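You operate a simulated robot arm through the tools that you are given. There is no shell and no other tool. Be economical: measure what you need, move in short steps, check, and stop when the job is done.

You are at the controls of a simulated robot arm. One attempt, no reset.

Task
Put one of the order cards from the top board of the steel shelf on the cardboard sheet. Take the wooden block on the top of the packing table and put it away on the middle of the steel bench. Take the order card on a stand on the top of the packing table and put it away on the top of the cup stand. Take the scrub pad and put it on the shelf under the packing table. Pull the bottom drawer of the chest open. Do these in any order. Set down upright: order card on a stand, scrub pad.

The check looks at the end state, three seconds after you hand in, the way a careful person would. Anything else that was tipped, shoved, dropped, spilled or broken makes it a failure. Flat cloth is picked up by pressing the open fingertips on it (5 to 10 N) and closing them slowly along it; thin cloth reads only 2 to 8 mm in the jaws.

Robot
A 7-joint arm with a three-finger gripper on a trunk, on a base that drives. Base frame: it is fixed to the floor where the robot stands at the start and does not move with it; the origin is under the middle of the robot, x ahead of it, y to its left, z up. Readings come in mm, rad, newtons and seconds.
With the tool pointing down near the work surface it reaches from about 100 to 760 mm from the robot's upright axis, wherever it stands. Its first joint turns from -2.897 to 2.897 rad. Places, roughly: bottom drawer of the chest [4200, 600, 200]; cardboard sheet (38x28x1 cm) [2600, 800, 200]; middle of the steel bench [3000, 100, 800]; order card [750, 0, 1000]; order card on a stand [4250, 3000, 1000]; scrub pad (11x7x8 cm) [3800, 2900, 900]; shelf under the packing table [3900, 2800, 300]; top of the cup stand [5200, -4400, 900]; wooden block (10x6x6 cm) [4600, 2600, 900]. Payload 2.69 kg.
The TCP is the grasp point between the finger pads, 29 mm short of the fingertips. In the tool frame z runs along the fingers and y along their closing line. The gripper opens to 120 mm. The gripper's body begins 78 mm behind the TCP.
Orientation is told as [roll, pitch, yaw] about the base's x, y, z axes, in that order, counted from this pose: with the fingers straight down and closing along the base's y, the tool's x points along the base's -x, its y along +y and its z along -z.

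Tools
- The arm moves only by the tool drive_tool. Its arguments are lists of equal length, an entry for each row: "jaw": the gripper command, from -1 (shut) to 1 (fully open), values between in proportion; "slide": the shift along the tool's x, y, z in m, a list of three; "angular": the turn, a rotation vector about the tool's x, y, z in rad, a list of three. In form: {"jaw": [jaw, ...], "slide": [[x, y, z], ...], "angular": [[ax, ay, az], ...]}. A call has 1 to 8 rows; each row shifts and turns the commanded pose from where the row before left it, along the tool's axes as they then stand. Rows are played at 5 a second. More than 50 mm and 0.15 rad between two rows, or a gripper value outside its range, and nothing of the call is played. Where a pose cannot be reached the arm comes as near as it can. A force on the tool above 40 N (or 10 N above the force at the start of the call, whichever is more), or a blocked arm, ends the call early, and 0.2 s more pass. The fingers move at their own pace and stop on an object; they squeeze with about 40 N. The grip force told is the motor's: it shows also when the fingers shut on nothing. Time passes only in rows, and 0.2 s behind the last, so rows that do not move let the fingers close. The reply holds the time, the measured pose of the TCP, the force on the tool along the base axes, the opening and the grip force, in the units named above and with some noise, with the torque about the TCP (base axes, N m) and any sound that the robot's microphone picked up.
- Cameras (640 x 400 px; columns grow to the right, rows downward): "scene" is now at [245, 16.6, 1342.2]; the picture's right is [0.17, -0.99, 0.00], its down [-0.55, -0.09, -0.83] and it looks along [0.82, 0.14, -0.56] (base axes); focal length 264 px, centre (320, 200). "wrist" rides on the gripper at [63, 0, -104] in the tool frame; the picture's right is [0.00, 1.00, 0.00], its down [-0.83, 0.00, -0.56] and it looks along [-0.56, 0.00, 0.83] (tool axes); focal length 275 px, centre (320, 200). There is no depth. A picture from a camera that has moved, and an enlarged one, comes with that camera's place and axes in the base frame and with its lens.
- camera(camera): a new picture of that camera. No time passes.
- lift_body(by): slides the trunk up (or, below 0, down) by that many mm; the arm and the scene camera ride with it, the base frame stays. It gives what a move gives, with no picture.
- steer(legs): drives the robot by 1 to 6 legs, each [ahead, left, turn to the left] in mm, mm and rad, along the robot's own axes; the way and the turn of a leg run together, so that a leg with both is an arc; at most 1500 mm and 3.142 rad a leg. The arm and the cameras ride along, it lands a little off, and it stops where it bumps. It gives what a move gives.
- head_to(pan, tilt): turns the head with the scene camera to pan (to the left, within 1.501 rad either way) and tilt (down, from -0.506 to 1.204), counted from straight ahead of the robot. It gives what a move gives.
- inspect(camera, box): a new picture of the part [left, top, right, bottom] of that camera's present view, enlarged. No time passes.
- hand_in(): hands the job in; it is judged then, once.

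Go step by step. Nothing tells you exact positions but the pictures and the camera data: compare them with the known pose of the tool, close in by small moves and look again before you grip or let go. The budget is 165 turns and 112 pictures, counting those below and the enlarged ones. Unless the task says otherwise, let go and move clear before handing in.

The tools are called after "Call:" as name(argument=value, ...) on one line, values as JSON. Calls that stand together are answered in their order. drive_tool: Moves the arm, as the interface text tells. Its arguments: {"type":"object","properties":{"jaw":{"type":"array"},"slide":{"type":"array"},"angular":{"type":"array"}},"required":["jaw","slide","angular"]} The other tools are called the same way: lift_body (by) slides the trunk up or down; steer (legs) drives the base; head_to (pan, tilt) turns the head that bears the scene camera; camera (camera) takes a picture; inspect (camera, box) takes an enlarged picture of a part of a camera's view; hand_in () hands the job in.

At the start:

```text
time: 0.0
tcp_pos: [408.3, 100.7, 1172.1]
tcp_rot: [0.001, -0.001, 0.002]
wrist_force: [0.2, 0.1, 0.2]
torque: [-0.03, 0.02, 0.05]
finger_gap: 119.8
grip_force: 0.1
trunk travel left (down, up): [-588.0, 25.0]
robot x, y, heading: [3.8, 4.7, -0.005]
head pan, tilt: [0.169, 0.593]
```

scene: 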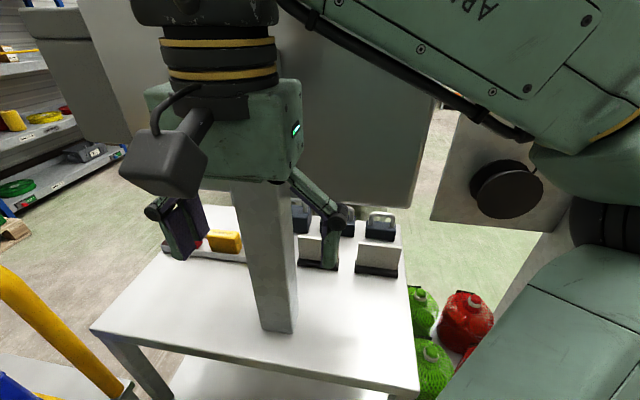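
wrist: 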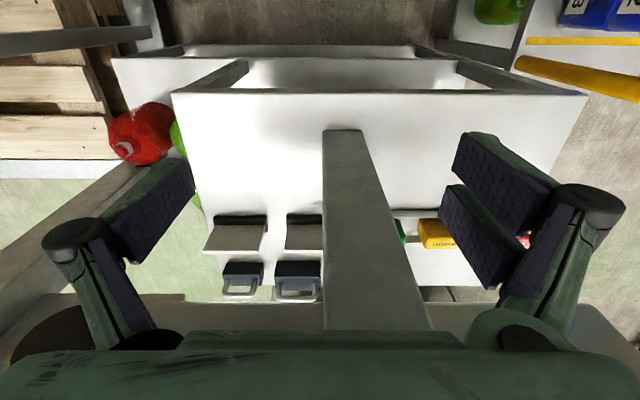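

I see a white surface in front with cards and small items, partly hidden by the arm and a post. I'll enlarge the views to tell what is what.

Call:
inspect(camera="scene", box=[120, 170, 440, 370])

Call:
inspect(camera="wrist", box=[160, 120, 480, 320])

```text
2.00 times, centred on (280, 270) of scene
camera zoom: at [245.0, 16.6, 1342.2], right [0.17, -0.99, 0.0], down [-0.55, -0.09, -0.83], along [0.82, 0.14, -0.56], focal length 527 px, centre (400, 60)
```

zoom: 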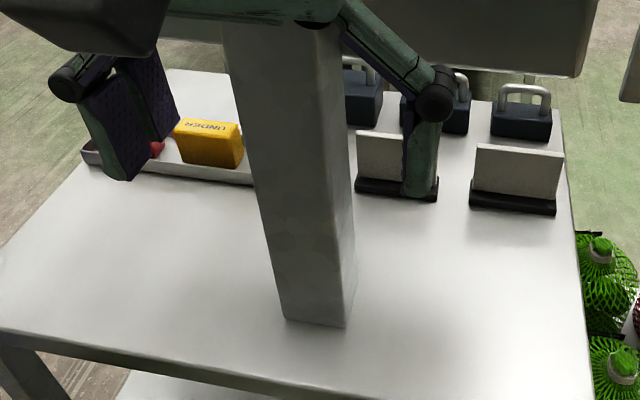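

```text
2.00 times, centred on (320, 220) of wrist
camera zoom: at [344.9, 100.9, 1276.1], right [0.0, 1.0, 0.0], down [0.83, 0.0, 0.56], along [0.56, 0.0, -0.83], focal length 551 px, centre (320, 160)
```

zoom: 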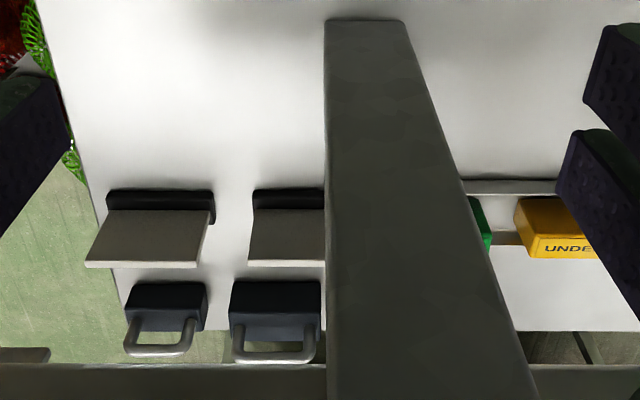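

There is an upright post on the board close ahead of the gripper, with two order cards right of it. I'll look around before I move.

Call:
head_to(pan=1.2, tilt=0.3)

Call:
camera(camera="scene")

Call:
head_to(pan=-1.2, tilt=0.3)

Call:
camera(camera="scene")

Call:
head_to(pan=0.0, tilt=0.2)

Call:
camera(camera="scene")

```text
time: 1.3
tcp_pos: [408.7, 101.8, 1173.1]
tcp_rot: [0.0, 0.001, 0.001]
wrist_force: [0.4, -0.5, 0.1]
torque: [0.01, 0.02, 0.02]
finger_gap: 119.9
grip_force: 0.1
trunk travel left (down, up): [-588.0, 25.0]
robot x, y, heading: [0.9, -1.4, -0.007]
head pan, tilt: [1.201, 0.3]
```

```text
107 pictures are left
camera scene: at [191.5, 88.6, 1369.1], right [0.93, -0.36, 0.0], down [-0.11, -0.28, -0.96], along [0.35, 0.89, -0.3], focal length 264 px, centre (320, 200)
```

scene: 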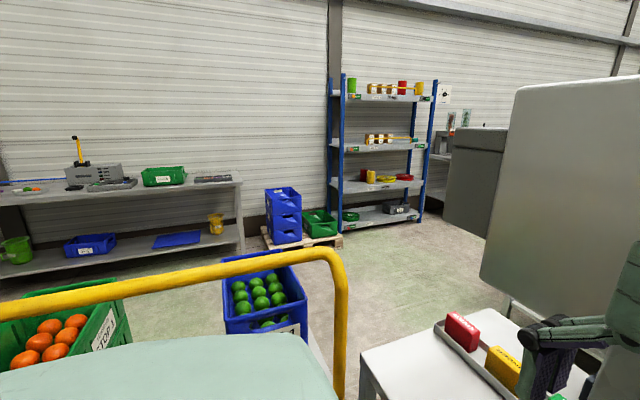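

```text
time: 3.5
tcp_pos: [408.1, 102.4, 1172.4]
tcp_rot: [-0.002, -0.001, -0.001]
wrist_force: [-0.4, 0.1, 0.9]
torque: [0.0, -0.01, -0.02]
finger_gap: 119.8
grip_force: 0.0
trunk travel left (down, up): [-588.0, 25.0]
robot x, y, heading: [-1.9, 1.8, -0.001]
head pan, tilt: [-1.201, 0.3]
```

```text
106 pictures are left
camera scene: at [191.5, -85.4, 1369.2], right [-0.93, -0.36, 0.0], down [-0.11, 0.28, -0.96], along [0.35, -0.89, -0.3], focal length 264 px, centre (320, 200)
```

scene: 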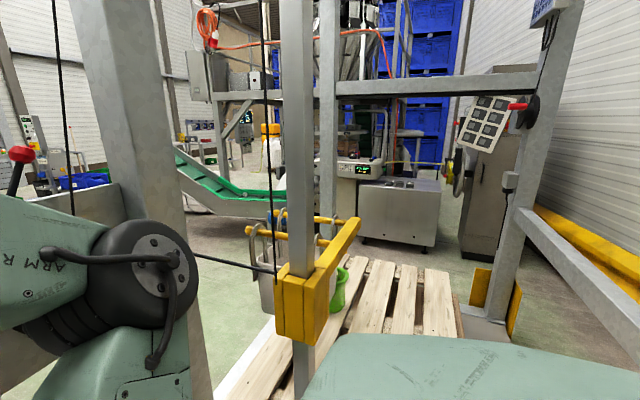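

```text
time: 4.9
tcp_pos: [406.6, 101.6, 1172.6]
tcp_rot: [0.0, 0.002, 0.001]
wrist_force: [-0.1, 0.2, -0.2]
torque: [0.0, -0.02, 0.02]
finger_gap: 120.2
grip_force: 0.1
trunk travel left (down, up): [-588.0, 25.0]
robot x, y, heading: [0.2, 6.5, -0.001]
head pan, tilt: [0.0, 0.201]
```

```text
105 pictures are left
camera scene: at [250.9, 1.5, 1378.4], right [0.0, -1.0, 0.0], down [-0.2, 0.0, -0.98], along [0.98, 0.0, -0.2], focal length 264 px, centre (320, 200)
```

scene: 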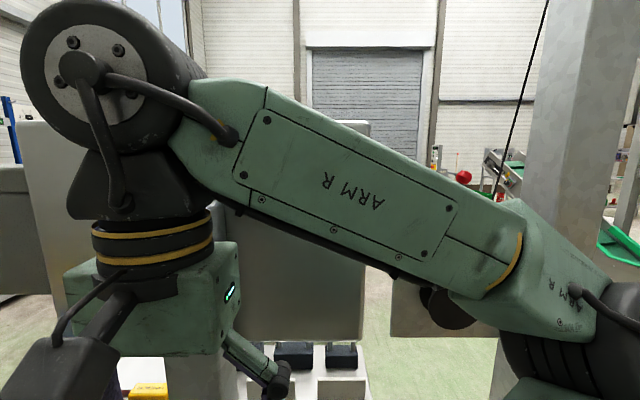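

The arm's elbow is close to a second post on the right. Before backing off for a better view, I look to the sides and rear.

Call:
head_to(pan=1.5, tilt=0.6)

Call:
camera(camera="scene")

Call:
head_to(pan=-1.5, tilt=0.6)

Call:
camera(camera="scene")

Call:
head_to(pan=-0.6, tilt=0.7)

Call:
camera(camera="scene")

```text
time: 6.5
tcp_pos: [409.1, 101.5, 1172.0]
tcp_rot: [0.001, 0.0, 0.0]
wrist_force: [0.8, 0.8, -0.3]
torque: [0.01, 0.01, 0.02]
finger_gap: 119.8
grip_force: 0.0
trunk travel left (down, up): [-588.0, 25.0]
robot x, y, heading: [-0.3, -0.3, -0.003]
head pan, tilt: [1.499, 0.6]
```

```text
104 pictures are left
camera scene: at [164.1, 89.8, 1341.7], right [1.0, -0.07, 0.0], down [-0.04, -0.56, -0.83], along [0.06, 0.82, -0.56], focal length 264 px, centre (320, 200)
```

scene: 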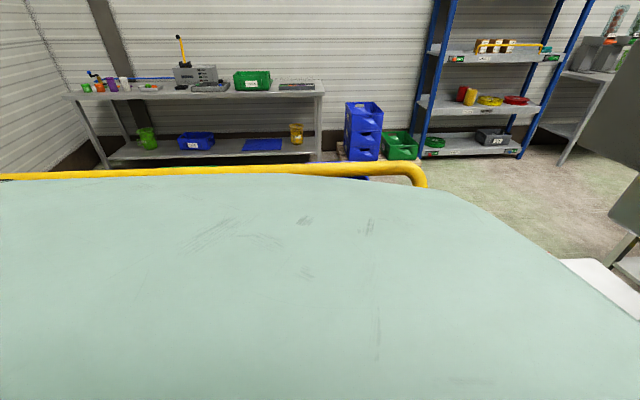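

```text
time: 9.1
tcp_pos: [409.0, 101.8, 1171.6]
tcp_rot: [0.0, -0.002, 0.0]
wrist_force: [-0.7, -0.2, 0.7]
torque: [-0.01, 0.0, 0.0]
finger_gap: 120.0
grip_force: 0.0
trunk travel left (down, up): [-588.0, 25.0]
robot x, y, heading: [-1.5, -0.9, 0.001]
head pan, tilt: [-1.499, 0.6]
```

```text
103 pictures are left
camera scene: at [164.1, -86.6, 1341.7], right [-1.0, -0.07, 0.0], down [-0.04, 0.56, -0.83], along [0.06, -0.82, -0.56], focal length 264 px, centre (320, 200)
```

scene: 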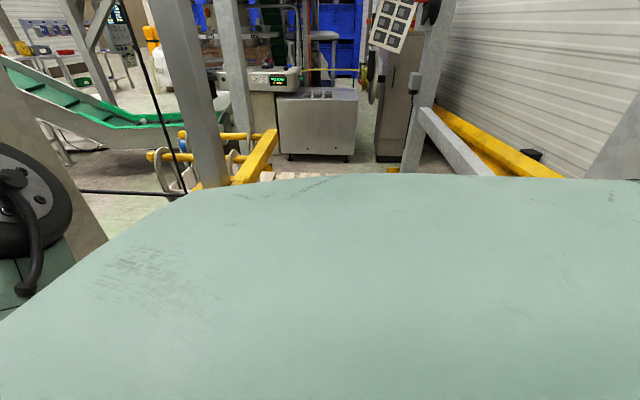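

```text
time: 10.3
tcp_pos: [408.8, 102.7, 1172.2]
tcp_rot: [0.0, 0.0, -0.001]
wrist_force: [-0.1, -0.4, 0.0]
torque: [-0.01, 0.0, 0.02]
finger_gap: 120.0
grip_force: 0.1
trunk travel left (down, up): [-588.0, 25.0]
robot x, y, heading: [0.9, -0.3, 0.005]
head pan, tilt: [-0.6, 0.7]
```

```text
102 pictures are left
camera scene: at [227.8, -46.4, 1333.1], right [-0.57, -0.82, 0.0], down [-0.53, 0.36, -0.77], along [0.63, -0.43, -0.64], focal length 264 px, centre (320, 200)
```

scene: 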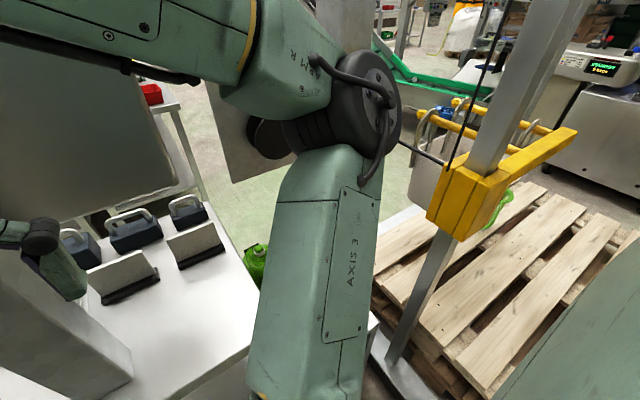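

Views up close are cluttered by the arm. I'll back off half a metre to see the shelf and whatever stands above it.

Call:
steer(legs=[[-500, 0, 0]])

Call:
head_to(pan=0.0, tilt=0.35)

Call:
camera(camera="scene")

Call:
camera(camera="wrist")

```text
time: 13.3
tcp_pos: [-97.5, 100.9, 1171.8]
tcp_rot: [0.0, 0.002, -0.006]
wrist_force: [0.2, -0.3, 0.3]
torque: [-0.01, 0.0, 0.02]
finger_gap: 120.0
grip_force: 0.0
trunk travel left (down, up): [-588.0, 25.0]
robot x, y, heading: [-506.5, 1.5, -0.004]
head pan, tilt: [-0.6, 0.7]
```

```text
time: 14.3
tcp_pos: [-96.0, 101.6, 1172.2]
tcp_rot: [0.0, -0.001, -0.004]
wrist_force: [-0.2, -0.3, 0.5]
torque: [0.01, 0.02, 0.0]
finger_gap: 120.0
grip_force: 0.0
trunk travel left (down, up): [-588.0, 25.0]
robot x, y, heading: [-502.6, 0.9, -0.005]
head pan, tilt: [0.0, 0.351]
```

```text
101 pictures are left
camera scene: at [-254.5, 1.5, 1364.4], right [-0.01, -1.0, 0.0], down [-0.34, 0.0, -0.94], along [0.94, -0.01, -0.34], focal length 264 px, centre (320, 200)
```

scene: 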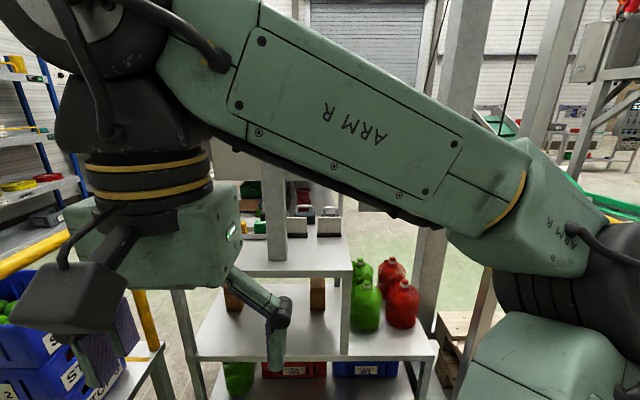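

```text
100 pictures are left
camera wrist: at [-159.9, 100.4, 1276.1], right [0.0, 1.0, 0.0], down [0.83, 0.0, 0.56], along [0.56, 0.0, -0.83], focal length 275 px, centre (320, 200)
```

wrist: 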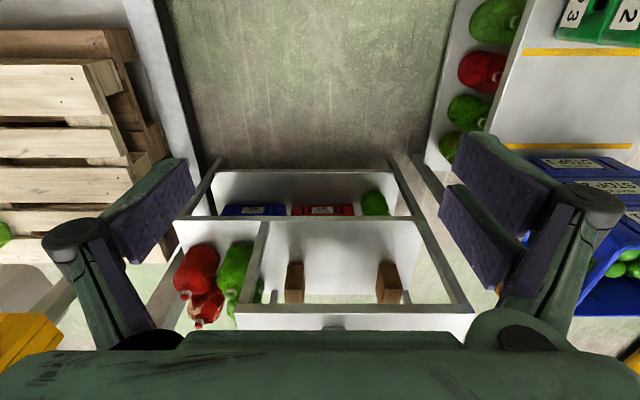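

The arm hides the top board from the head; I'll tilt the hand so the wrist camera looks forward at the shelf.

Call:
drive_tool(jaw=[1, 1, 1, 1, 1], slide=[[0, 0, 0], [0, 0, 0], [0, 0, 0], [0, 0, 0], [0, 0, 0]], angular=[[0, -0.14, 0], [0, -0.14, 0], [0, -0.14, 0], [0, -0.14, 0], [0, -0.14, 0]])

Call:
camera(camera="wrist")

```text
time: 15.5
tcp_pos: [-89.7, 93.3, 1165.6]
tcp_rot: [-0.004, -0.684, -0.017]
wrist_force: [0.3, -0.2, 0.7]
torque: [0.01, 0.02, 0.0]
finger_gap: 120.0
grip_force: 0.1
out of reach, approached as far as the arm can: row 5
trunk travel left (down, up): [-588.0, 25.0]
robot x, y, heading: [-508.1, 1.0, -0.006]
head pan, tilt: [0.0, 0.351]
```

```text
99 pictures are left
camera wrist: at [-204.5, 95.0, 1206.9], right [0.01, 1.0, -0.01], down [0.29, 0.0, 0.96], along [0.96, -0.02, -0.29], focal length 275 px, centre (320, 200)
```

wrist: 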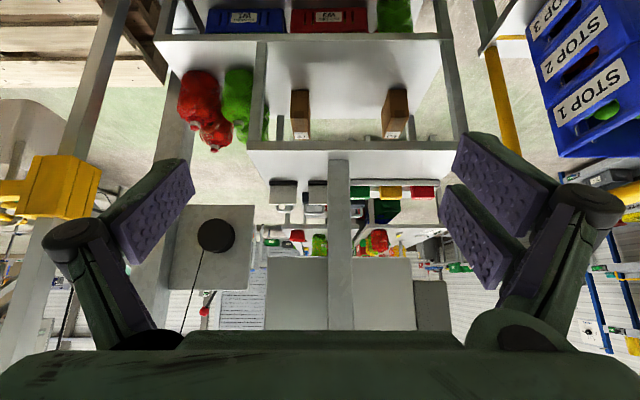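

There's a big panel on the post overhanging the board at about x 558, z 1134; the cards are behind and below it. I'll zoom in to measure it.

Call:
inspect(camera="wrist", box=[230, 120, 470, 330])

Call:
inspect(camera="scene", box=[180, 170, 460, 345])

```text
1.90 times, centred on (350, 225) of wrist
camera zoom: at [-204.5, 95.0, 1206.9], right [0.01, 1.0, -0.01], down [0.29, 0.0, 0.96], along [0.96, -0.02, -0.29], focal length 524 px, centre (263, 152)
```

zoom: 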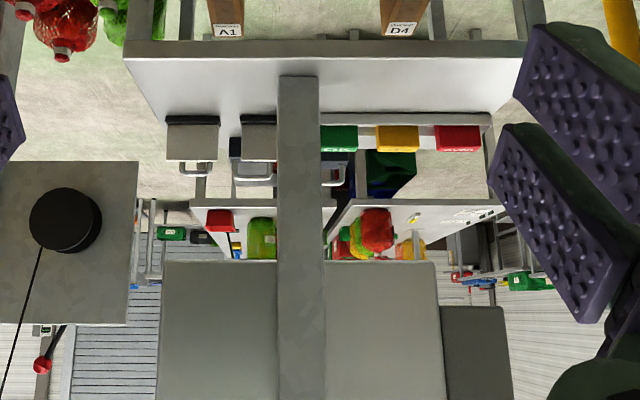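

```text
2.29 times, centred on (320, 258) of scene
camera zoom: at [-255.4, 11.4, 1361.8], right [0.1, -0.99, 0.0], down [-0.37, -0.04, -0.93], along [0.92, 0.09, -0.37], focal length 603 px, centre (320, 69)
```

zoom: 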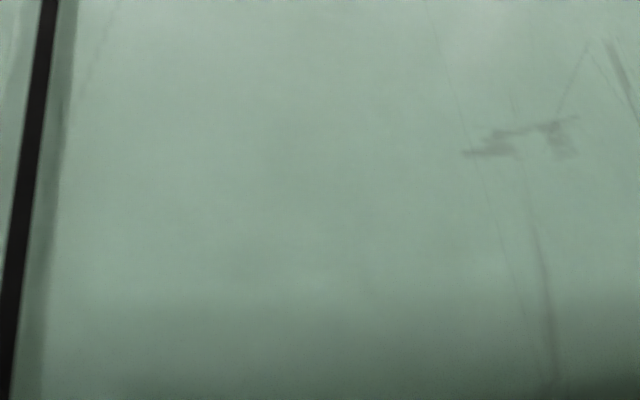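

The panel's lower edge is near x 548, z 1138, so I'll reach the right-hand card from the front with the tool pitched forward, under the panel. First I extend and pitch the hand and lower the trunk.

Call:
drive_tool(jaw=[1, 1, 1, 1, 1, 1, 1, 1], slide=[[-0.031, -0.022, 0.0253], [-0.031, -0.022, 0.0253], [-0.031, -0.022, 0.0253], [-0.031, -0.022, 0.0253], [-0.031, -0.022, 0.0253], [-0.031, -0.022, 0.0253], [0, 0, 0], [0, 0, 0]], angular=[[0, 0, 0], [0, 0, 0], [0, 0, 0], [0, 0, 0], [0, 0, 0], [0, 0, 0], [0, -0.14, 0], [0, -0.14, 0]])

Call:
lift_body(by=-200)

Call:
camera(camera="scene")

Call:
camera(camera="wrist")

```text
time: 17.3
tcp_pos: [146.5, -37.4, 1171.7]
tcp_rot: [-0.002, -0.982, -0.003]
wrist_force: [0.2, -0.2, 0.0]
torque: [-0.02, 0.03, 0.01]
finger_gap: 120.0
grip_force: 0.1
trunk travel left (down, up): [-588.0, 25.0]
robot x, y, heading: [-507.9, 1.1, -0.007]
head pan, tilt: [0.0, 0.351]
```

```text
time: 19.4
tcp_pos: [146.6, -38.1, 971.6]
tcp_rot: [0.0, -0.979, -0.004]
wrist_force: [1.2, -0.2, 0.3]
torque: [-0.03, -0.01, -0.03]
finger_gap: 119.9
grip_force: 0.0
trunk travel left (down, up): [-388.0, 225.0]
robot x, y, heading: [-502.3, 0.3, -0.005]
head pan, tilt: [0.0, 0.351]
```

```text
96 pictures are left
camera scene: at [-254.6, 1.6, 1164.5], right [0.0, -1.0, 0.0], down [-0.34, 0.0, -0.94], along [0.94, 0.0, -0.34], focal length 264 px, centre (320, 200)
```

scene: 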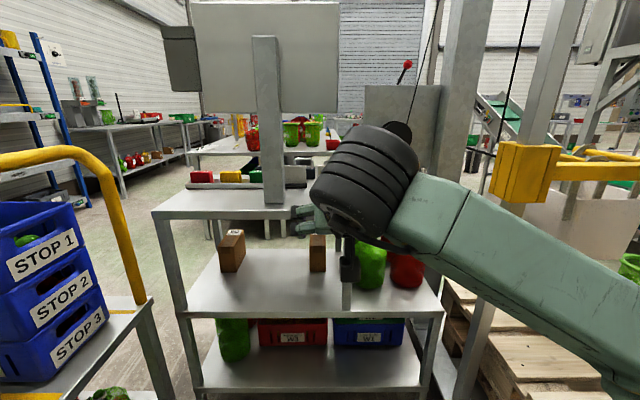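

```text
95 pictures are left
camera wrist: at [24.3, -37.8, 977.1], right [0.0, 1.0, 0.0], down [0.0, 0.0, 1.0], along [1.0, 0.0, 0.0], focal length 275 px, centre (320, 200)
```

wrist: 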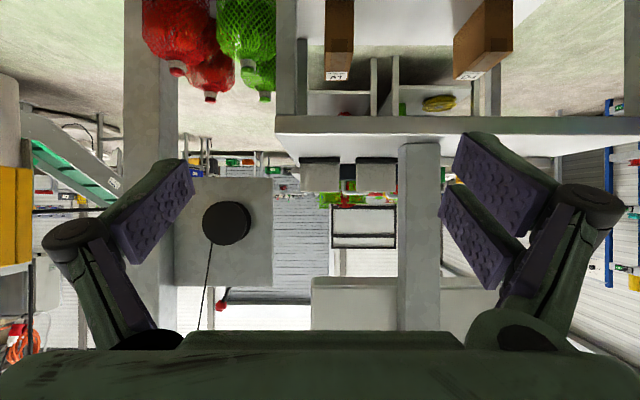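

The way under the panel is clear and the wrist camera now looks level; the right card spans about y -79…13. I drive forward 350 mm and check.

Call:
steer(legs=[[350, 0, 0]])

Call:
camera(camera="wrist")

Call:
camera(camera="scene")

```text
time: 21.7
tcp_pos: [495.5, -41.6, 971.3]
tcp_rot: [0.0, -0.978, -0.005]
wrist_force: [0.9, 0.3, 0.6]
torque: [0.06, 0.03, -0.03]
finger_gap: 119.7
grip_force: 0.1
trunk travel left (down, up): [-388.0, 225.0]
robot x, y, heading: [-160.3, -0.9, -0.01]
head pan, tilt: [0.0, 0.351]
```

```text
94 pictures are left
camera wrist: at [372.8, -41.4, 977.0], right [0.01, 1.0, 0.0], down [0.0, 0.0, 1.0], along [1.0, -0.01, 0.0], focal length 275 px, centre (320, 200)
```

wrist: 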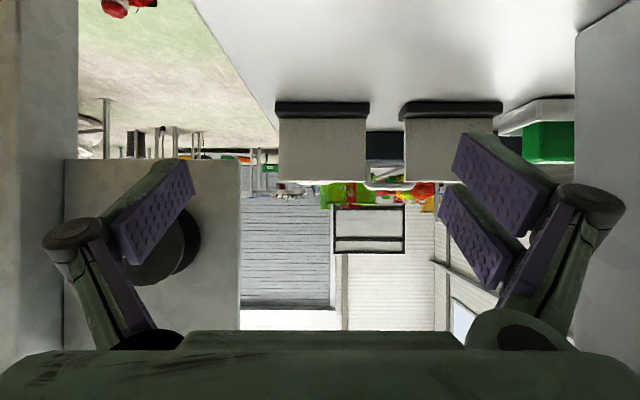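

```text
93 pictures are left
camera scene: at [94.1, -1.2, 1164.4], right [-0.01, -1.0, 0.0], down [-0.34, 0.0, -0.94], along [0.94, -0.01, -0.34], focal length 264 px, centre (320, 200)
```

scene: 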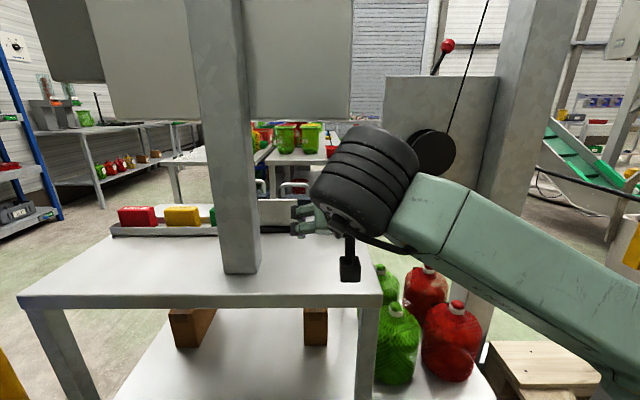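

The hand is centred on the right card (y ≈ -42), which stands at about x 655 with its top near z 958. I advance most of the way, jaws slightly narrowed.

Call:
drive_tool(jaw=[0.85, 0.85, 0.85], slide=[[-0.0149, 0, 0.0382], [-0.0149, 0, 0.0382], [-0.0149, 0, 0.0382]], angular=[[0, 0, 0], [0, 0, 0], [0, 0, 0]])

Call:
camera(camera="wrist")

```text
time: 22.5
tcp_pos: [612.6, -41.2, 945.8]
tcp_rot: [0.001, -0.983, -0.006]
wrist_force: [0.6, 0.2, -0.2]
torque: [0.0, 0.0, -0.05]
finger_gap: 110.6
grip_force: 0.0
trunk travel left (down, up): [-388.0, 225.0]
robot x, y, heading: [-155.9, 2.6, -0.009]
head pan, tilt: [0.0, 0.351]
```

```text
92 pictures are left
camera wrist: at [490.6, -41.4, 951.8], right [0.0, 1.0, 0.0], down [0.0, 0.0, 1.0], along [1.0, 0.0, 0.0], focal length 275 px, centre (320, 200)
```

wrist: 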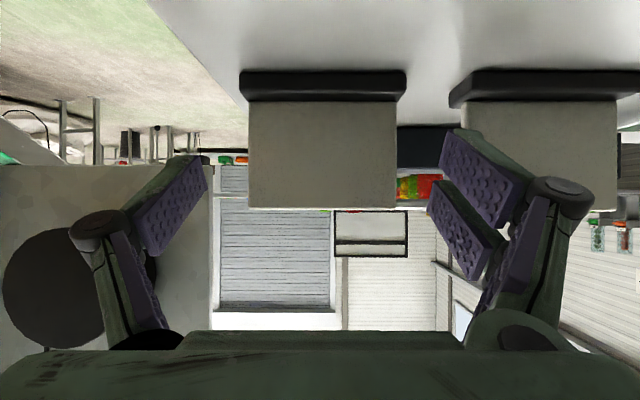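

The card is at x≈661, y≈-40, 92 mm wide; I advance the last 48 mm and close the jaws on its side edges.

Call:
drive_tool(jaw=[0.85, 0.85, 0.85, -1, -1, -1, -1], slide=[[-0.0075, 0.0005, 0.0239], [-0.0075, 0.0005, 0.0239], [0, 0, 0], [0, 0, 0], [0, 0, 0], [0, 0, 0], [0, 0, 0]], angular=[[0, 0, 0], [0, 0, 0], [0, 0, 0], [0, 0, 0], [0, 0, 0], [0, 0, 0], [0, 0, 0]])

Call:
camera(camera="wrist")

```text
time: 24.1
tcp_pos: [661.2, -41.4, 932.1]
tcp_rot: [-0.001, -0.981, -0.007]
wrist_force: [-0.5, 0.9, 2.1]
torque: [0.13, 0.0, 0.04]
finger_gap: 88.5
grip_force: 40.0
trunk travel left (down, up): [-388.0, 225.0]
robot x, y, heading: [-156.8, -4.3, -0.008]
head pan, tilt: [0.0, 0.351]
```

```text
91 pictures are left
camera wrist: at [539.5, -41.6, 937.5], right [0.0, 1.0, 0.0], down [0.0, 0.0, 1.0], along [1.0, 0.0, 0.0], focal length 275 px, centre (320, 200)
```

wrist: 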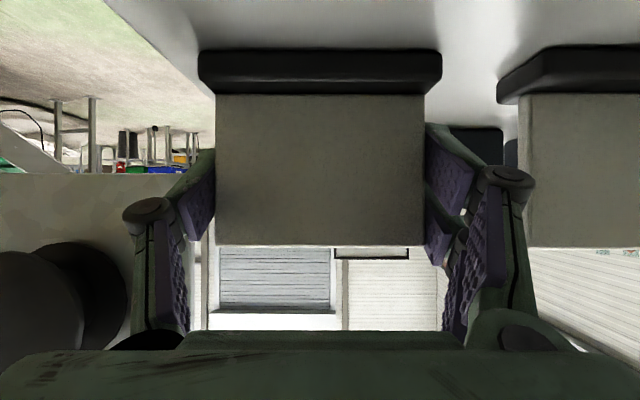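

Gripped at 88.5 mm. I lift 20 mm and pull the card straight back.

Call:
drive_tool(jaw=[-1, -1, -1, -1, -1, -1], slide=[[-0.0083, 0, -0.0055], [-0.0083, 0, -0.0055], [0.022, 0, -0.0333], [0.022, 0, -0.0333], [0.022, 0, -0.0333], [0.022, 0, -0.0333]], angular=[[0, 0, 0], [0, 0, 0], [0, 0, 0], [0, 0, 0], [0, 0, 0], [0, 0, 0]])

Call:
camera(camera="wrist")

```text
time: 25.5
tcp_pos: [503.2, -40.5, 951.7]
tcp_rot: [0.0, -0.98, -0.007]
wrist_force: [0.2, 0.2, -1.4]
torque: [0.02, 0.01, 0.01]
finger_gap: 88.6
grip_force: 40.0
trunk travel left (down, up): [-388.0, 225.0]
robot x, y, heading: [-156.4, -1.4, -0.006]
head pan, tilt: [0.0, 0.351]
```

```text
90 pictures are left
camera wrist: at [380.2, -39.9, 957.2], right [0.0, 1.0, 0.0], down [0.0, 0.0, 1.0], along [1.0, -0.01, 0.0], focal length 275 px, centre (320, 200)
```

wrist: 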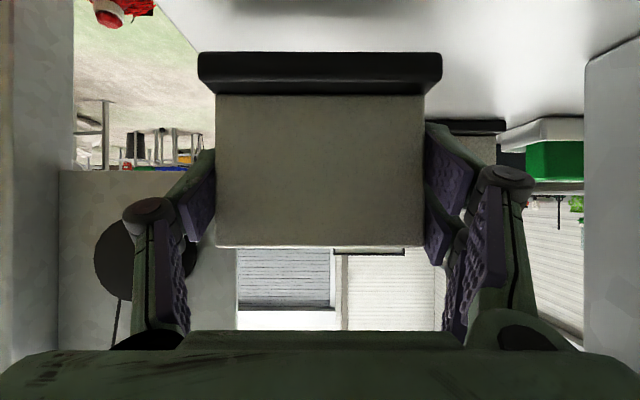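

The card is held as it stood. I'll back away and survey for a route to the cardboard sheet at about (2600, 800).

Call:
steer(legs=[[-700, 0, 0]])

Call:
lift_body(by=200)

Call:
head_to(pan=0.4, tilt=0.3)

Call:
camera(camera="scene")

Call:
head_to(pan=1.3, tilt=0.3)

Call:
camera(camera="scene")

Call:
head_to(pan=-0.7, tilt=0.3)

Call:
camera(camera="scene")

```text
time: 29.3
tcp_pos: [-195.8, -36.9, 950.8]
tcp_rot: [0.0, -0.98, -0.017]
wrist_force: [0.0, 0.2, -1.5]
torque: [0.01, 0.02, 0.03]
finger_gap: 88.6
grip_force: 40.1
trunk travel left (down, up): [-388.0, 225.0]
robot x, y, heading: [-859.5, 4.2, -0.014]
head pan, tilt: [0.0, 0.351]
```

```text
time: 31.5
tcp_pos: [-197.0, -37.4, 1150.9]
tcp_rot: [-0.001, -0.98, -0.015]
wrist_force: [-0.3, -0.4, -0.4]
torque: [0.04, -0.02, 0.02]
finger_gap: 88.3
grip_force: 40.1
trunk travel left (down, up): [-588.0, 25.0]
robot x, y, heading: [-856.2, 4.4, -0.014]
head pan, tilt: [0.0, 0.351]
```

```text
time: 32.4
tcp_pos: [-195.9, -36.8, 1151.9]
tcp_rot: [0.0, -0.98, -0.017]
wrist_force: [0.4, -1.3, -0.3]
torque: [-0.03, 0.01, -0.05]
finger_gap: 88.2
grip_force: 39.7
trunk travel left (down, up): [-588.0, 25.0]
robot x, y, heading: [-850.7, 8.3, -0.015]
head pan, tilt: [0.4, 0.3]
```

```text
89 pictures are left
camera scene: at [-611.5, 41.2, 1369.1], right [0.37, -0.93, 0.0], down [-0.27, -0.11, -0.96], along [0.89, 0.36, -0.3], focal length 264 px, centre (320, 200)
```

scene: 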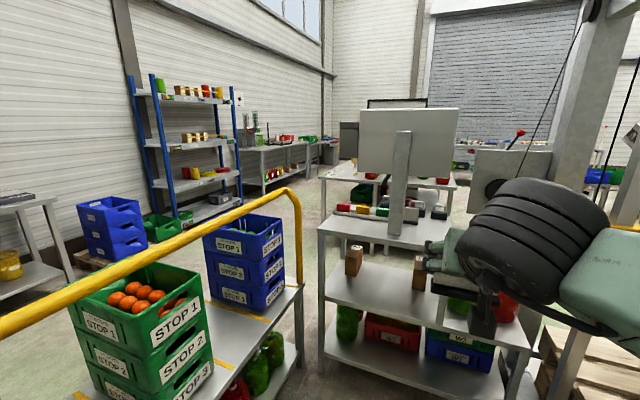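

```text
time: 33.6
tcp_pos: [-196.3, -35.8, 1152.0]
tcp_rot: [0.0, -0.979, -0.014]
wrist_force: [0.2, 0.4, -1.3]
torque: [-0.02, 0.0, 0.01]
finger_gap: 88.5
grip_force: 39.9
trunk travel left (down, up): [-588.0, 25.0]
robot x, y, heading: [-855.7, 7.0, -0.019]
head pan, tilt: [1.3, 0.3]
```

```text
88 pictures are left
camera scene: at [-671.7, 95.8, 1369.2], right [0.96, -0.28, 0.0], down [-0.08, -0.28, -0.96], along [0.27, 0.92, -0.3], focal length 264 px, centre (320, 200)
```

scene: 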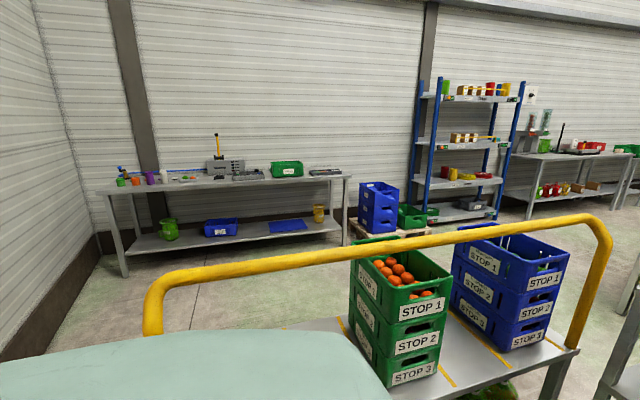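

```text
time: 35.5
tcp_pos: [-195.7, -37.2, 1152.6]
tcp_rot: [0.0, -0.98, -0.015]
wrist_force: [0.4, -0.6, -1.0]
torque: [-0.01, 0.02, 0.0]
finger_gap: 88.3
grip_force: 40.1
trunk travel left (down, up): [-588.0, 25.0]
robot x, y, heading: [-852.9, 8.8, -0.02]
head pan, tilt: [-0.7, 0.3]
```

```text
87 pictures are left
camera scene: at [-627.6, -55.0, 1369.1], right [-0.66, -0.76, 0.0], down [-0.22, 0.19, -0.96], along [0.72, -0.63, -0.3], focal length 264 px, centre (320, 200)
```

scene: 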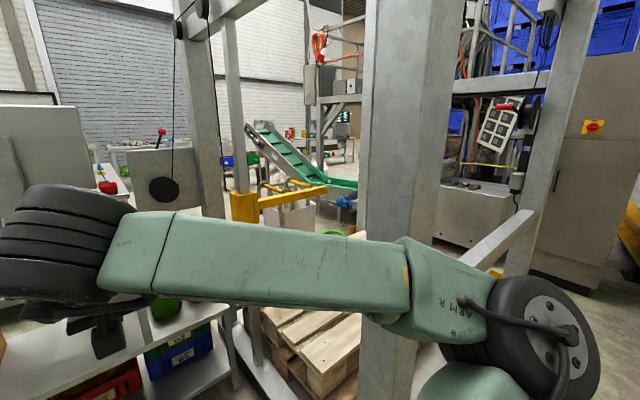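

The robot's bay is closed by a cart on the left (x -870…460, y>550), the shelf ahead and pillars on the right. I'll back out behind the cart and go round it; checking rear clearance first.

Call:
steer(legs=[[-400, 0, 0]])

Call:
head_to(pan=1.5, tilt=0.35)

Call:
camera(camera="scene")

Call:
head_to(pan=-1.5, tilt=0.35)

Call:
camera(camera="scene")

```text
time: 38.0
tcp_pos: [-605.1, -31.7, 1152.5]
tcp_rot: [0.0, -0.977, -0.018]
wrist_force: [-0.6, 1.2, -1.1]
torque: [-0.01, 0.05, 0.03]
finger_gap: 88.3
grip_force: 39.9
trunk travel left (down, up): [-588.0, 25.0]
robot x, y, heading: [-1264.9, 14.7, -0.019]
head pan, tilt: [-0.7, 0.3]
```

```text
time: 40.1
tcp_pos: [-605.1, -31.7, 1151.2]
tcp_rot: [0.001, -0.98, -0.018]
wrist_force: [-0.6, 0.1, -1.4]
torque: [-0.02, 0.02, -0.01]
finger_gap: 88.6
grip_force: 40.1
trunk travel left (down, up): [-588.0, 25.0]
robot x, y, heading: [-1267.1, 17.9, -0.019]
head pan, tilt: [1.499, 0.351]
```

```text
86 pictures are left
camera scene: at [-1098.3, 105.3, 1364.4], right [1.0, -0.09, 0.0], down [-0.03, -0.34, -0.94], along [0.08, 0.94, -0.34], focal length 264 px, centre (320, 200)
```

scene: 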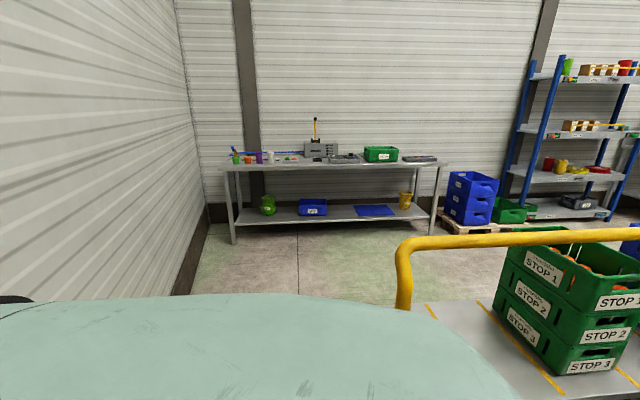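

```text
time: 42.7
tcp_pos: [-605.6, -32.0, 1151.3]
tcp_rot: [-0.001, -0.979, -0.017]
wrist_force: [-0.4, -0.4, -1.1]
torque: [0.0, 0.01, 0.01]
finger_gap: 88.3
grip_force: 40.7
trunk travel left (down, up): [-588.0, 25.0]
robot x, y, heading: [-1264.9, 13.3, -0.014]
head pan, tilt: [-1.499, 0.351]
```

```text
85 pictures are left
camera scene: at [-1101.7, -80.4, 1364.4], right [-1.0, -0.05, 0.0], down [-0.02, 0.34, -0.94], along [0.05, -0.94, -0.34], focal length 264 px, centre (320, 200)
```

scene: 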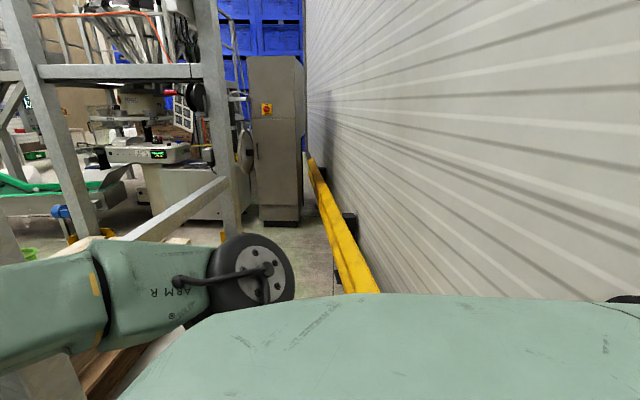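

There's a wall about 400 mm behind, so I shouldn't back further. I raise the hand above the cart's bar and strafe left past the cart end.

Call:
drive_tool(jaw=[-1, -1, -1], slide=[[-0.0165, 0, -0.035], [-0.0165, 0, -0.035], [-0.0165, 0, -0.035]], angular=[[0, 0, 0], [0, 0, 0], [0, 0, 0]])

Call:
steer(legs=[[0, 600, 0]])

Call:
head_to(pan=0.5, tilt=0.4)

Call:
camera(camera="scene")

```text
time: 43.5
tcp_pos: [-660.5, -33.3, 1245.0]
tcp_rot: [0.072, -0.965, -0.059]
wrist_force: [-0.3, -0.4, -1.0]
torque: [0.01, 0.04, -0.03]
finger_gap: 88.2
grip_force: 40.1
trunk travel left (down, up): [-588.0, 25.0]
robot x, y, heading: [-1262.9, 11.4, -0.02]
head pan, tilt: [-1.499, 0.351]
```

```text
time: 48.7
tcp_pos: [-651.6, 561.9, 1249.4]
tcp_rot: [0.08, -0.979, -0.087]
wrist_force: [-0.5, -0.7, 0.0]
torque: [0.0, 0.0, 0.0]
finger_gap: 88.1
grip_force: 40.0
trunk travel left (down, up): [-588.0, 25.0]
robot x, y, heading: [-1251.9, 617.9, -0.022]
head pan, tilt: [-1.499, 0.351]
```

```text
time: 50.6
tcp_pos: [-653.3, 561.1, 1249.5]
tcp_rot: [0.092, -0.976, -0.095]
wrist_force: [-0.1, 0.1, 0.0]
torque: [0.01, -0.02, -0.03]
finger_gap: 88.5
grip_force: 40.5
trunk travel left (down, up): [-588.0, 25.0]
robot x, y, heading: [-1253.5, 617.2, -0.017]
head pan, tilt: [0.499, 0.4]
```

```text
84 pictures are left
camera scene: at [-1012.9, 660.4, 1359.9], right [0.46, -0.89, 0.0], down [-0.35, -0.18, -0.92], along [0.82, 0.42, -0.39], focal length 264 px, centre (320, 200)
```

scene: 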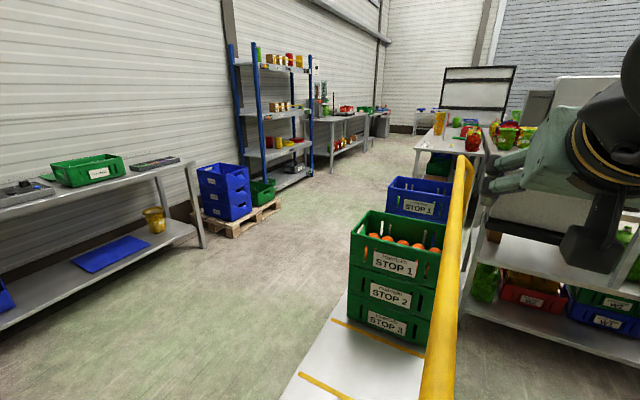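

The corridor beyond the cart is clear. I strafe further to y≈1650 and drive forward along it.

Call:
steer(legs=[[0, 1030, 0.02], [1400, 0, 0], [1300, 0, 0]])

Call:
head_to(pan=0.3, tilt=0.35)

Call:
camera(camera="scene")

Call:
head_to(pan=-0.6, tilt=0.45)

Call:
camera(camera="scene")

```text
time: 71.7
tcp_pos: [2097.2, 1451.9, 1249.4]
tcp_rot: [0.091, -0.974, -0.113]
wrist_force: [0.9, -0.1, -1.8]
torque: [-0.02, -0.03, 0.02]
finger_gap: 88.3
grip_force: 39.6
trunk travel left (down, up): [-588.0, 25.0]
robot x, y, heading: [1500.1, 1520.6, -0.037]
head pan, tilt: [0.499, 0.4]
```

```text
time: 72.4
tcp_pos: [2098.1, 1451.4, 1249.3]
tcp_rot: [0.092, -0.974, -0.116]
wrist_force: [-0.4, -0.8, -1.2]
torque: [-0.02, 0.03, -0.01]
finger_gap: 88.3
grip_force: 39.9
trunk travel left (down, up): [-588.0, 25.0]
robot x, y, heading: [1492.1, 1518.0, -0.042]
head pan, tilt: [0.3, 0.351]
```

```text
83 pictures are left
camera scene: at [1745.6, 1540.2, 1364.4], right [0.26, -0.97, 0.0], down [-0.33, -0.09, -0.94], along [0.91, 0.24, -0.34], focal length 264 px, centre (320, 200)
```

scene: 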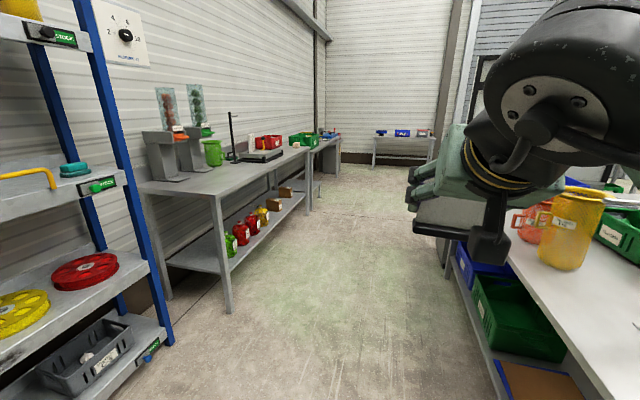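

```text
time: 73.6
tcp_pos: [2097.9, 1451.9, 1249.3]
tcp_rot: [0.094, -0.976, -0.113]
wrist_force: [-0.1, 0.5, -0.7]
torque: [0.01, -0.02, -0.03]
finger_gap: 88.5
grip_force: 39.7
trunk travel left (down, up): [-588.0, 25.0]
robot x, y, heading: [1494.2, 1520.9, -0.037]
head pan, tilt: [-0.6, 0.45]
```

```text
82 pictures are left
camera scene: at [1729.5, 1461.3, 1355.2], right [-0.59, -0.8, 0.0], down [-0.35, 0.26, -0.9], along [0.72, -0.54, -0.44], focal length 264 px, centre (320, 200)
```

scene: 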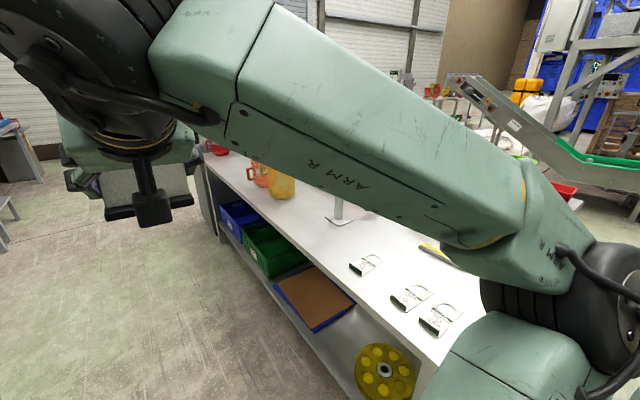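

The cardboard sheet lies in a blue frame on the lower shelf of the bench, about x 2460–2860, y 650–970. I'll park opposite it in the aisle and turn to face it.

Call:
steer(legs=[[1140, 300, 0], [0, 0, -1.53]])

Call:
head_to(pan=0.2, tilt=0.7)

Call:
camera(camera="scene")

Call:
camera(camera="wrist")

```text
time: 83.4
tcp_pos: [2586.8, 1163.7, 1249.4]
tcp_rot: [0.095, -0.975, -1.669]
wrist_force: [-0.1, 0.0, -1.0]
torque: [0.02, -0.01, 0.0]
finger_gap: 88.7
grip_force: 40.4
trunk travel left (down, up): [-588.0, 25.0]
robot x, y, heading: [2644.7, 1762.1, -1.593]
head pan, tilt: [-0.6, 0.45]
```

```text
time: 84.6
tcp_pos: [2587.8, 1165.0, 1249.4]
tcp_rot: [0.094, -0.976, -1.671]
wrist_force: [0.2, -0.4, -1.2]
torque: [0.0, 0.01, -0.01]
finger_gap: 88.6
grip_force: 39.6
trunk travel left (down, up): [-588.0, 25.0]
robot x, y, heading: [2645.0, 1764.5, -1.595]
head pan, tilt: [0.201, 0.7]
```

```text
81 pictures are left
camera scene: at [2660.5, 1526.8, 1333.1], right [-0.98, -0.18, 0.0], down [-0.11, 0.63, -0.77], along [0.14, -0.75, -0.64], focal length 264 px, centre (320, 200)
```

scene: 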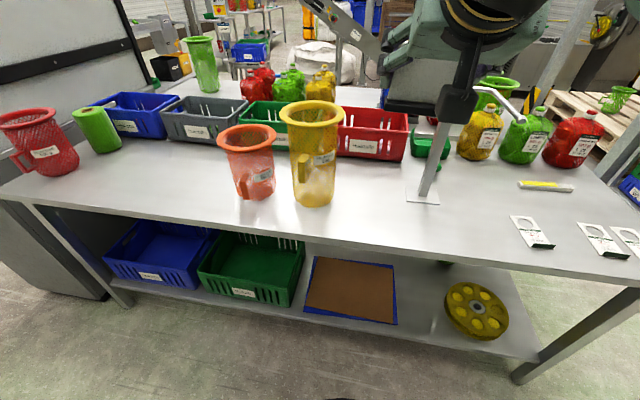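

```text
80 pictures are left
camera wrist: at [2589.1, 1285.3, 1254.6], right [1.0, -0.02, 0.05], down [-0.05, 0.0, 1.0], along [-0.02, -1.0, 0.0], focal length 275 px, centre (320, 200)
```

wrist: 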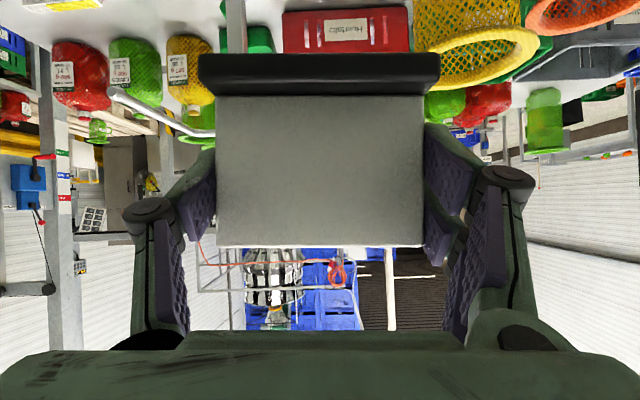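

The sheet is centred near (2640, 810) on the lower shelf. I'll back 220 mm, lower the trunk fully, then check the hand's attitude.

Call:
steer(legs=[[-220, 0, 0.022]])

Call:
lift_body(by=-588)

Call:
camera(camera="wrist")

```text
time: 86.3
tcp_pos: [2602.5, 1385.7, 1249.2]
tcp_rot: [0.093, -0.977, -1.649]
wrist_force: [-0.1, -0.2, -1.0]
torque: [0.0, 0.01, -0.02]
finger_gap: 88.7
grip_force: 40.4
trunk travel left (down, up): [-588.0, 25.0]
robot x, y, heading: [2648.1, 1987.9, -1.568]
head pan, tilt: [0.201, 0.7]
```

```text
refused: -588 is not a number from -400 to 400
```

```text
79 pictures are left
camera wrist: at [2602.0, 1506.6, 1254.9], right [1.0, 0.0, 0.05], down [-0.05, 0.0, 1.0], along [0.0, -1.0, 0.0], focal length 275 px, centre (320, 200)
```

wrist: 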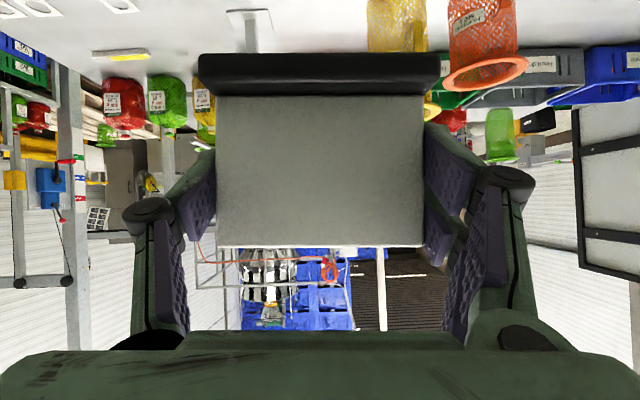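

I lower the trunk in two steps and level the small roll of the hand.

Call:
lift_body(by=-400)

Call:
lift_body(by=-188)

Call:
drive_tool(jaw=[-1, -1, -1, -1, -1, -1], slide=[[0, 0, 0], [0.0223, 0, 0.0444], [0.0223, 0, 0.0444], [0.0223, 0, 0.0444], [0.0223, 0, 0.0444], [0.0223, 0, 0.0444]], angular=[[0.028, 0, -0.0415], [0, 0, 0], [0, 0, 0], [0, 0, 0], [0, 0, 0], [0, 0, 0]])

Call:
camera(camera="wrist")

Call:
camera(camera="scene")

```text
time: 90.1
tcp_pos: [2603.2, 1385.1, 848.1]
tcp_rot: [0.094, -0.976, -1.647]
wrist_force: [0.0, -0.1, -1.3]
torque: [0.03, 0.0, -0.05]
finger_gap: 88.4
grip_force: 40.1
trunk travel left (down, up): [-188.0, 425.0]
robot x, y, heading: [2650.1, 1986.4, -1.572]
head pan, tilt: [0.201, 0.7]
```

```text
time: 92.4
tcp_pos: [2603.6, 1387.5, 744.4]
tcp_rot: [0.096, -0.981, -1.651]
wrist_force: [0.0, -0.8, -1.4]
torque: [0.0, 0.0, -0.04]
finger_gap: 88.5
grip_force: 40.0
trunk travel left (down, up): [-78.0, 535.0]
robot x, y, heading: [2646.9, 1985.9, -1.572]
head pan, tilt: [0.201, 0.7]
stopped: the arm was blocked; the commanded pose is now the measured one
```

```text
time: 93.8
tcp_pos: [2603.0, 1266.5, 526.8]
tcp_rot: [0.005, -0.982, -1.578]
wrist_force: [0.0, 0.8, -2.0]
torque: [-0.02, 0.01, 0.0]
finger_gap: 88.7
grip_force: 39.7
trunk travel left (down, up): [-78.0, 535.0]
robot x, y, heading: [2647.0, 1987.3, -1.573]
head pan, tilt: [0.201, 0.7]
```

```text
78 pictures are left
camera wrist: at [2602.6, 1388.2, 531.6], right [1.0, 0.0, 0.0], down [0.0, 0.0, 1.0], along [0.0, -1.0, 0.0], focal length 275 px, centre (320, 200)
```

wrist: 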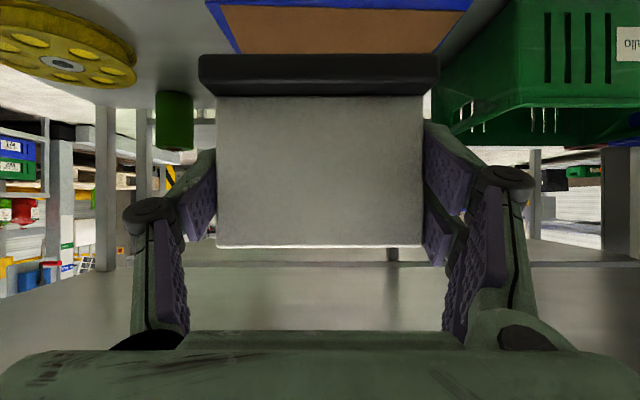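

```text
77 pictures are left
camera scene: at [2669.5, 1751.7, 827.0], right [-0.98, -0.2, 0.0], down [-0.13, 0.63, -0.77], along [0.15, -0.75, -0.64], focal length 264 px, centre (320, 200)
```

scene: 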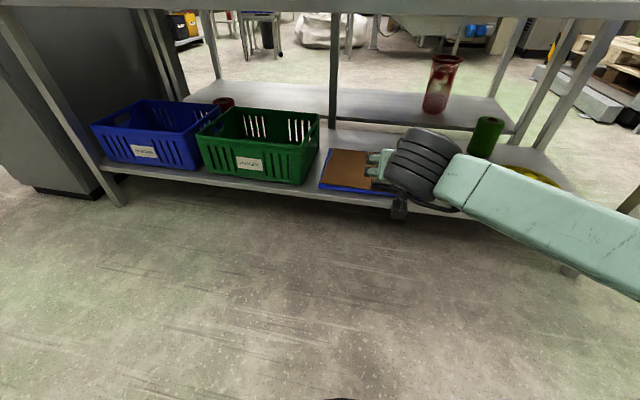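

The hand is level now, and the sheet is centred at x≈2640, z≈209. I lower the hand 200 mm more in the aisle and align sideways before driving in under the bench.

Call:
drive_tool(jaw=[-1, -1, -1, -1, -1], slide=[[0.0332, 0.0075, 0.0223], [0.0332, 0.0075, 0.0223], [0.0332, 0.0075, 0.0223], [0.0332, 0.0075, 0.0223], [0.0332, 0.0075, 0.0223]], angular=[[0, 0, 0], [0, 0, 0], [0, 0, 0], [0, 0, 0], [0, 0, 0]])

Call:
camera(camera="scene")

```text
time: 95.0
tcp_pos: [2641.9, 1266.3, 329.1]
tcp_rot: [0.002, -0.984, -1.571]
wrist_force: [0.7, 0.0, -1.0]
torque: [-0.04, -0.01, -0.01]
finger_gap: 88.7
grip_force: 40.2
trunk travel left (down, up): [-78.0, 535.0]
robot x, y, heading: [2649.8, 1986.8, -1.575]
head pan, tilt: [0.201, 0.7]
```

```text
76 pictures are left
camera scene: at [2669.0, 1751.7, 827.0], right [-0.98, -0.2, 0.0], down [-0.13, 0.63, -0.77], along [0.15, -0.75, -0.64], focal length 264 px, centre (320, 200)
```

scene: 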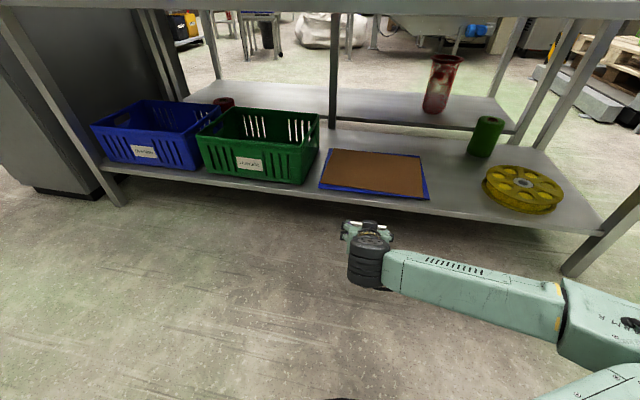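

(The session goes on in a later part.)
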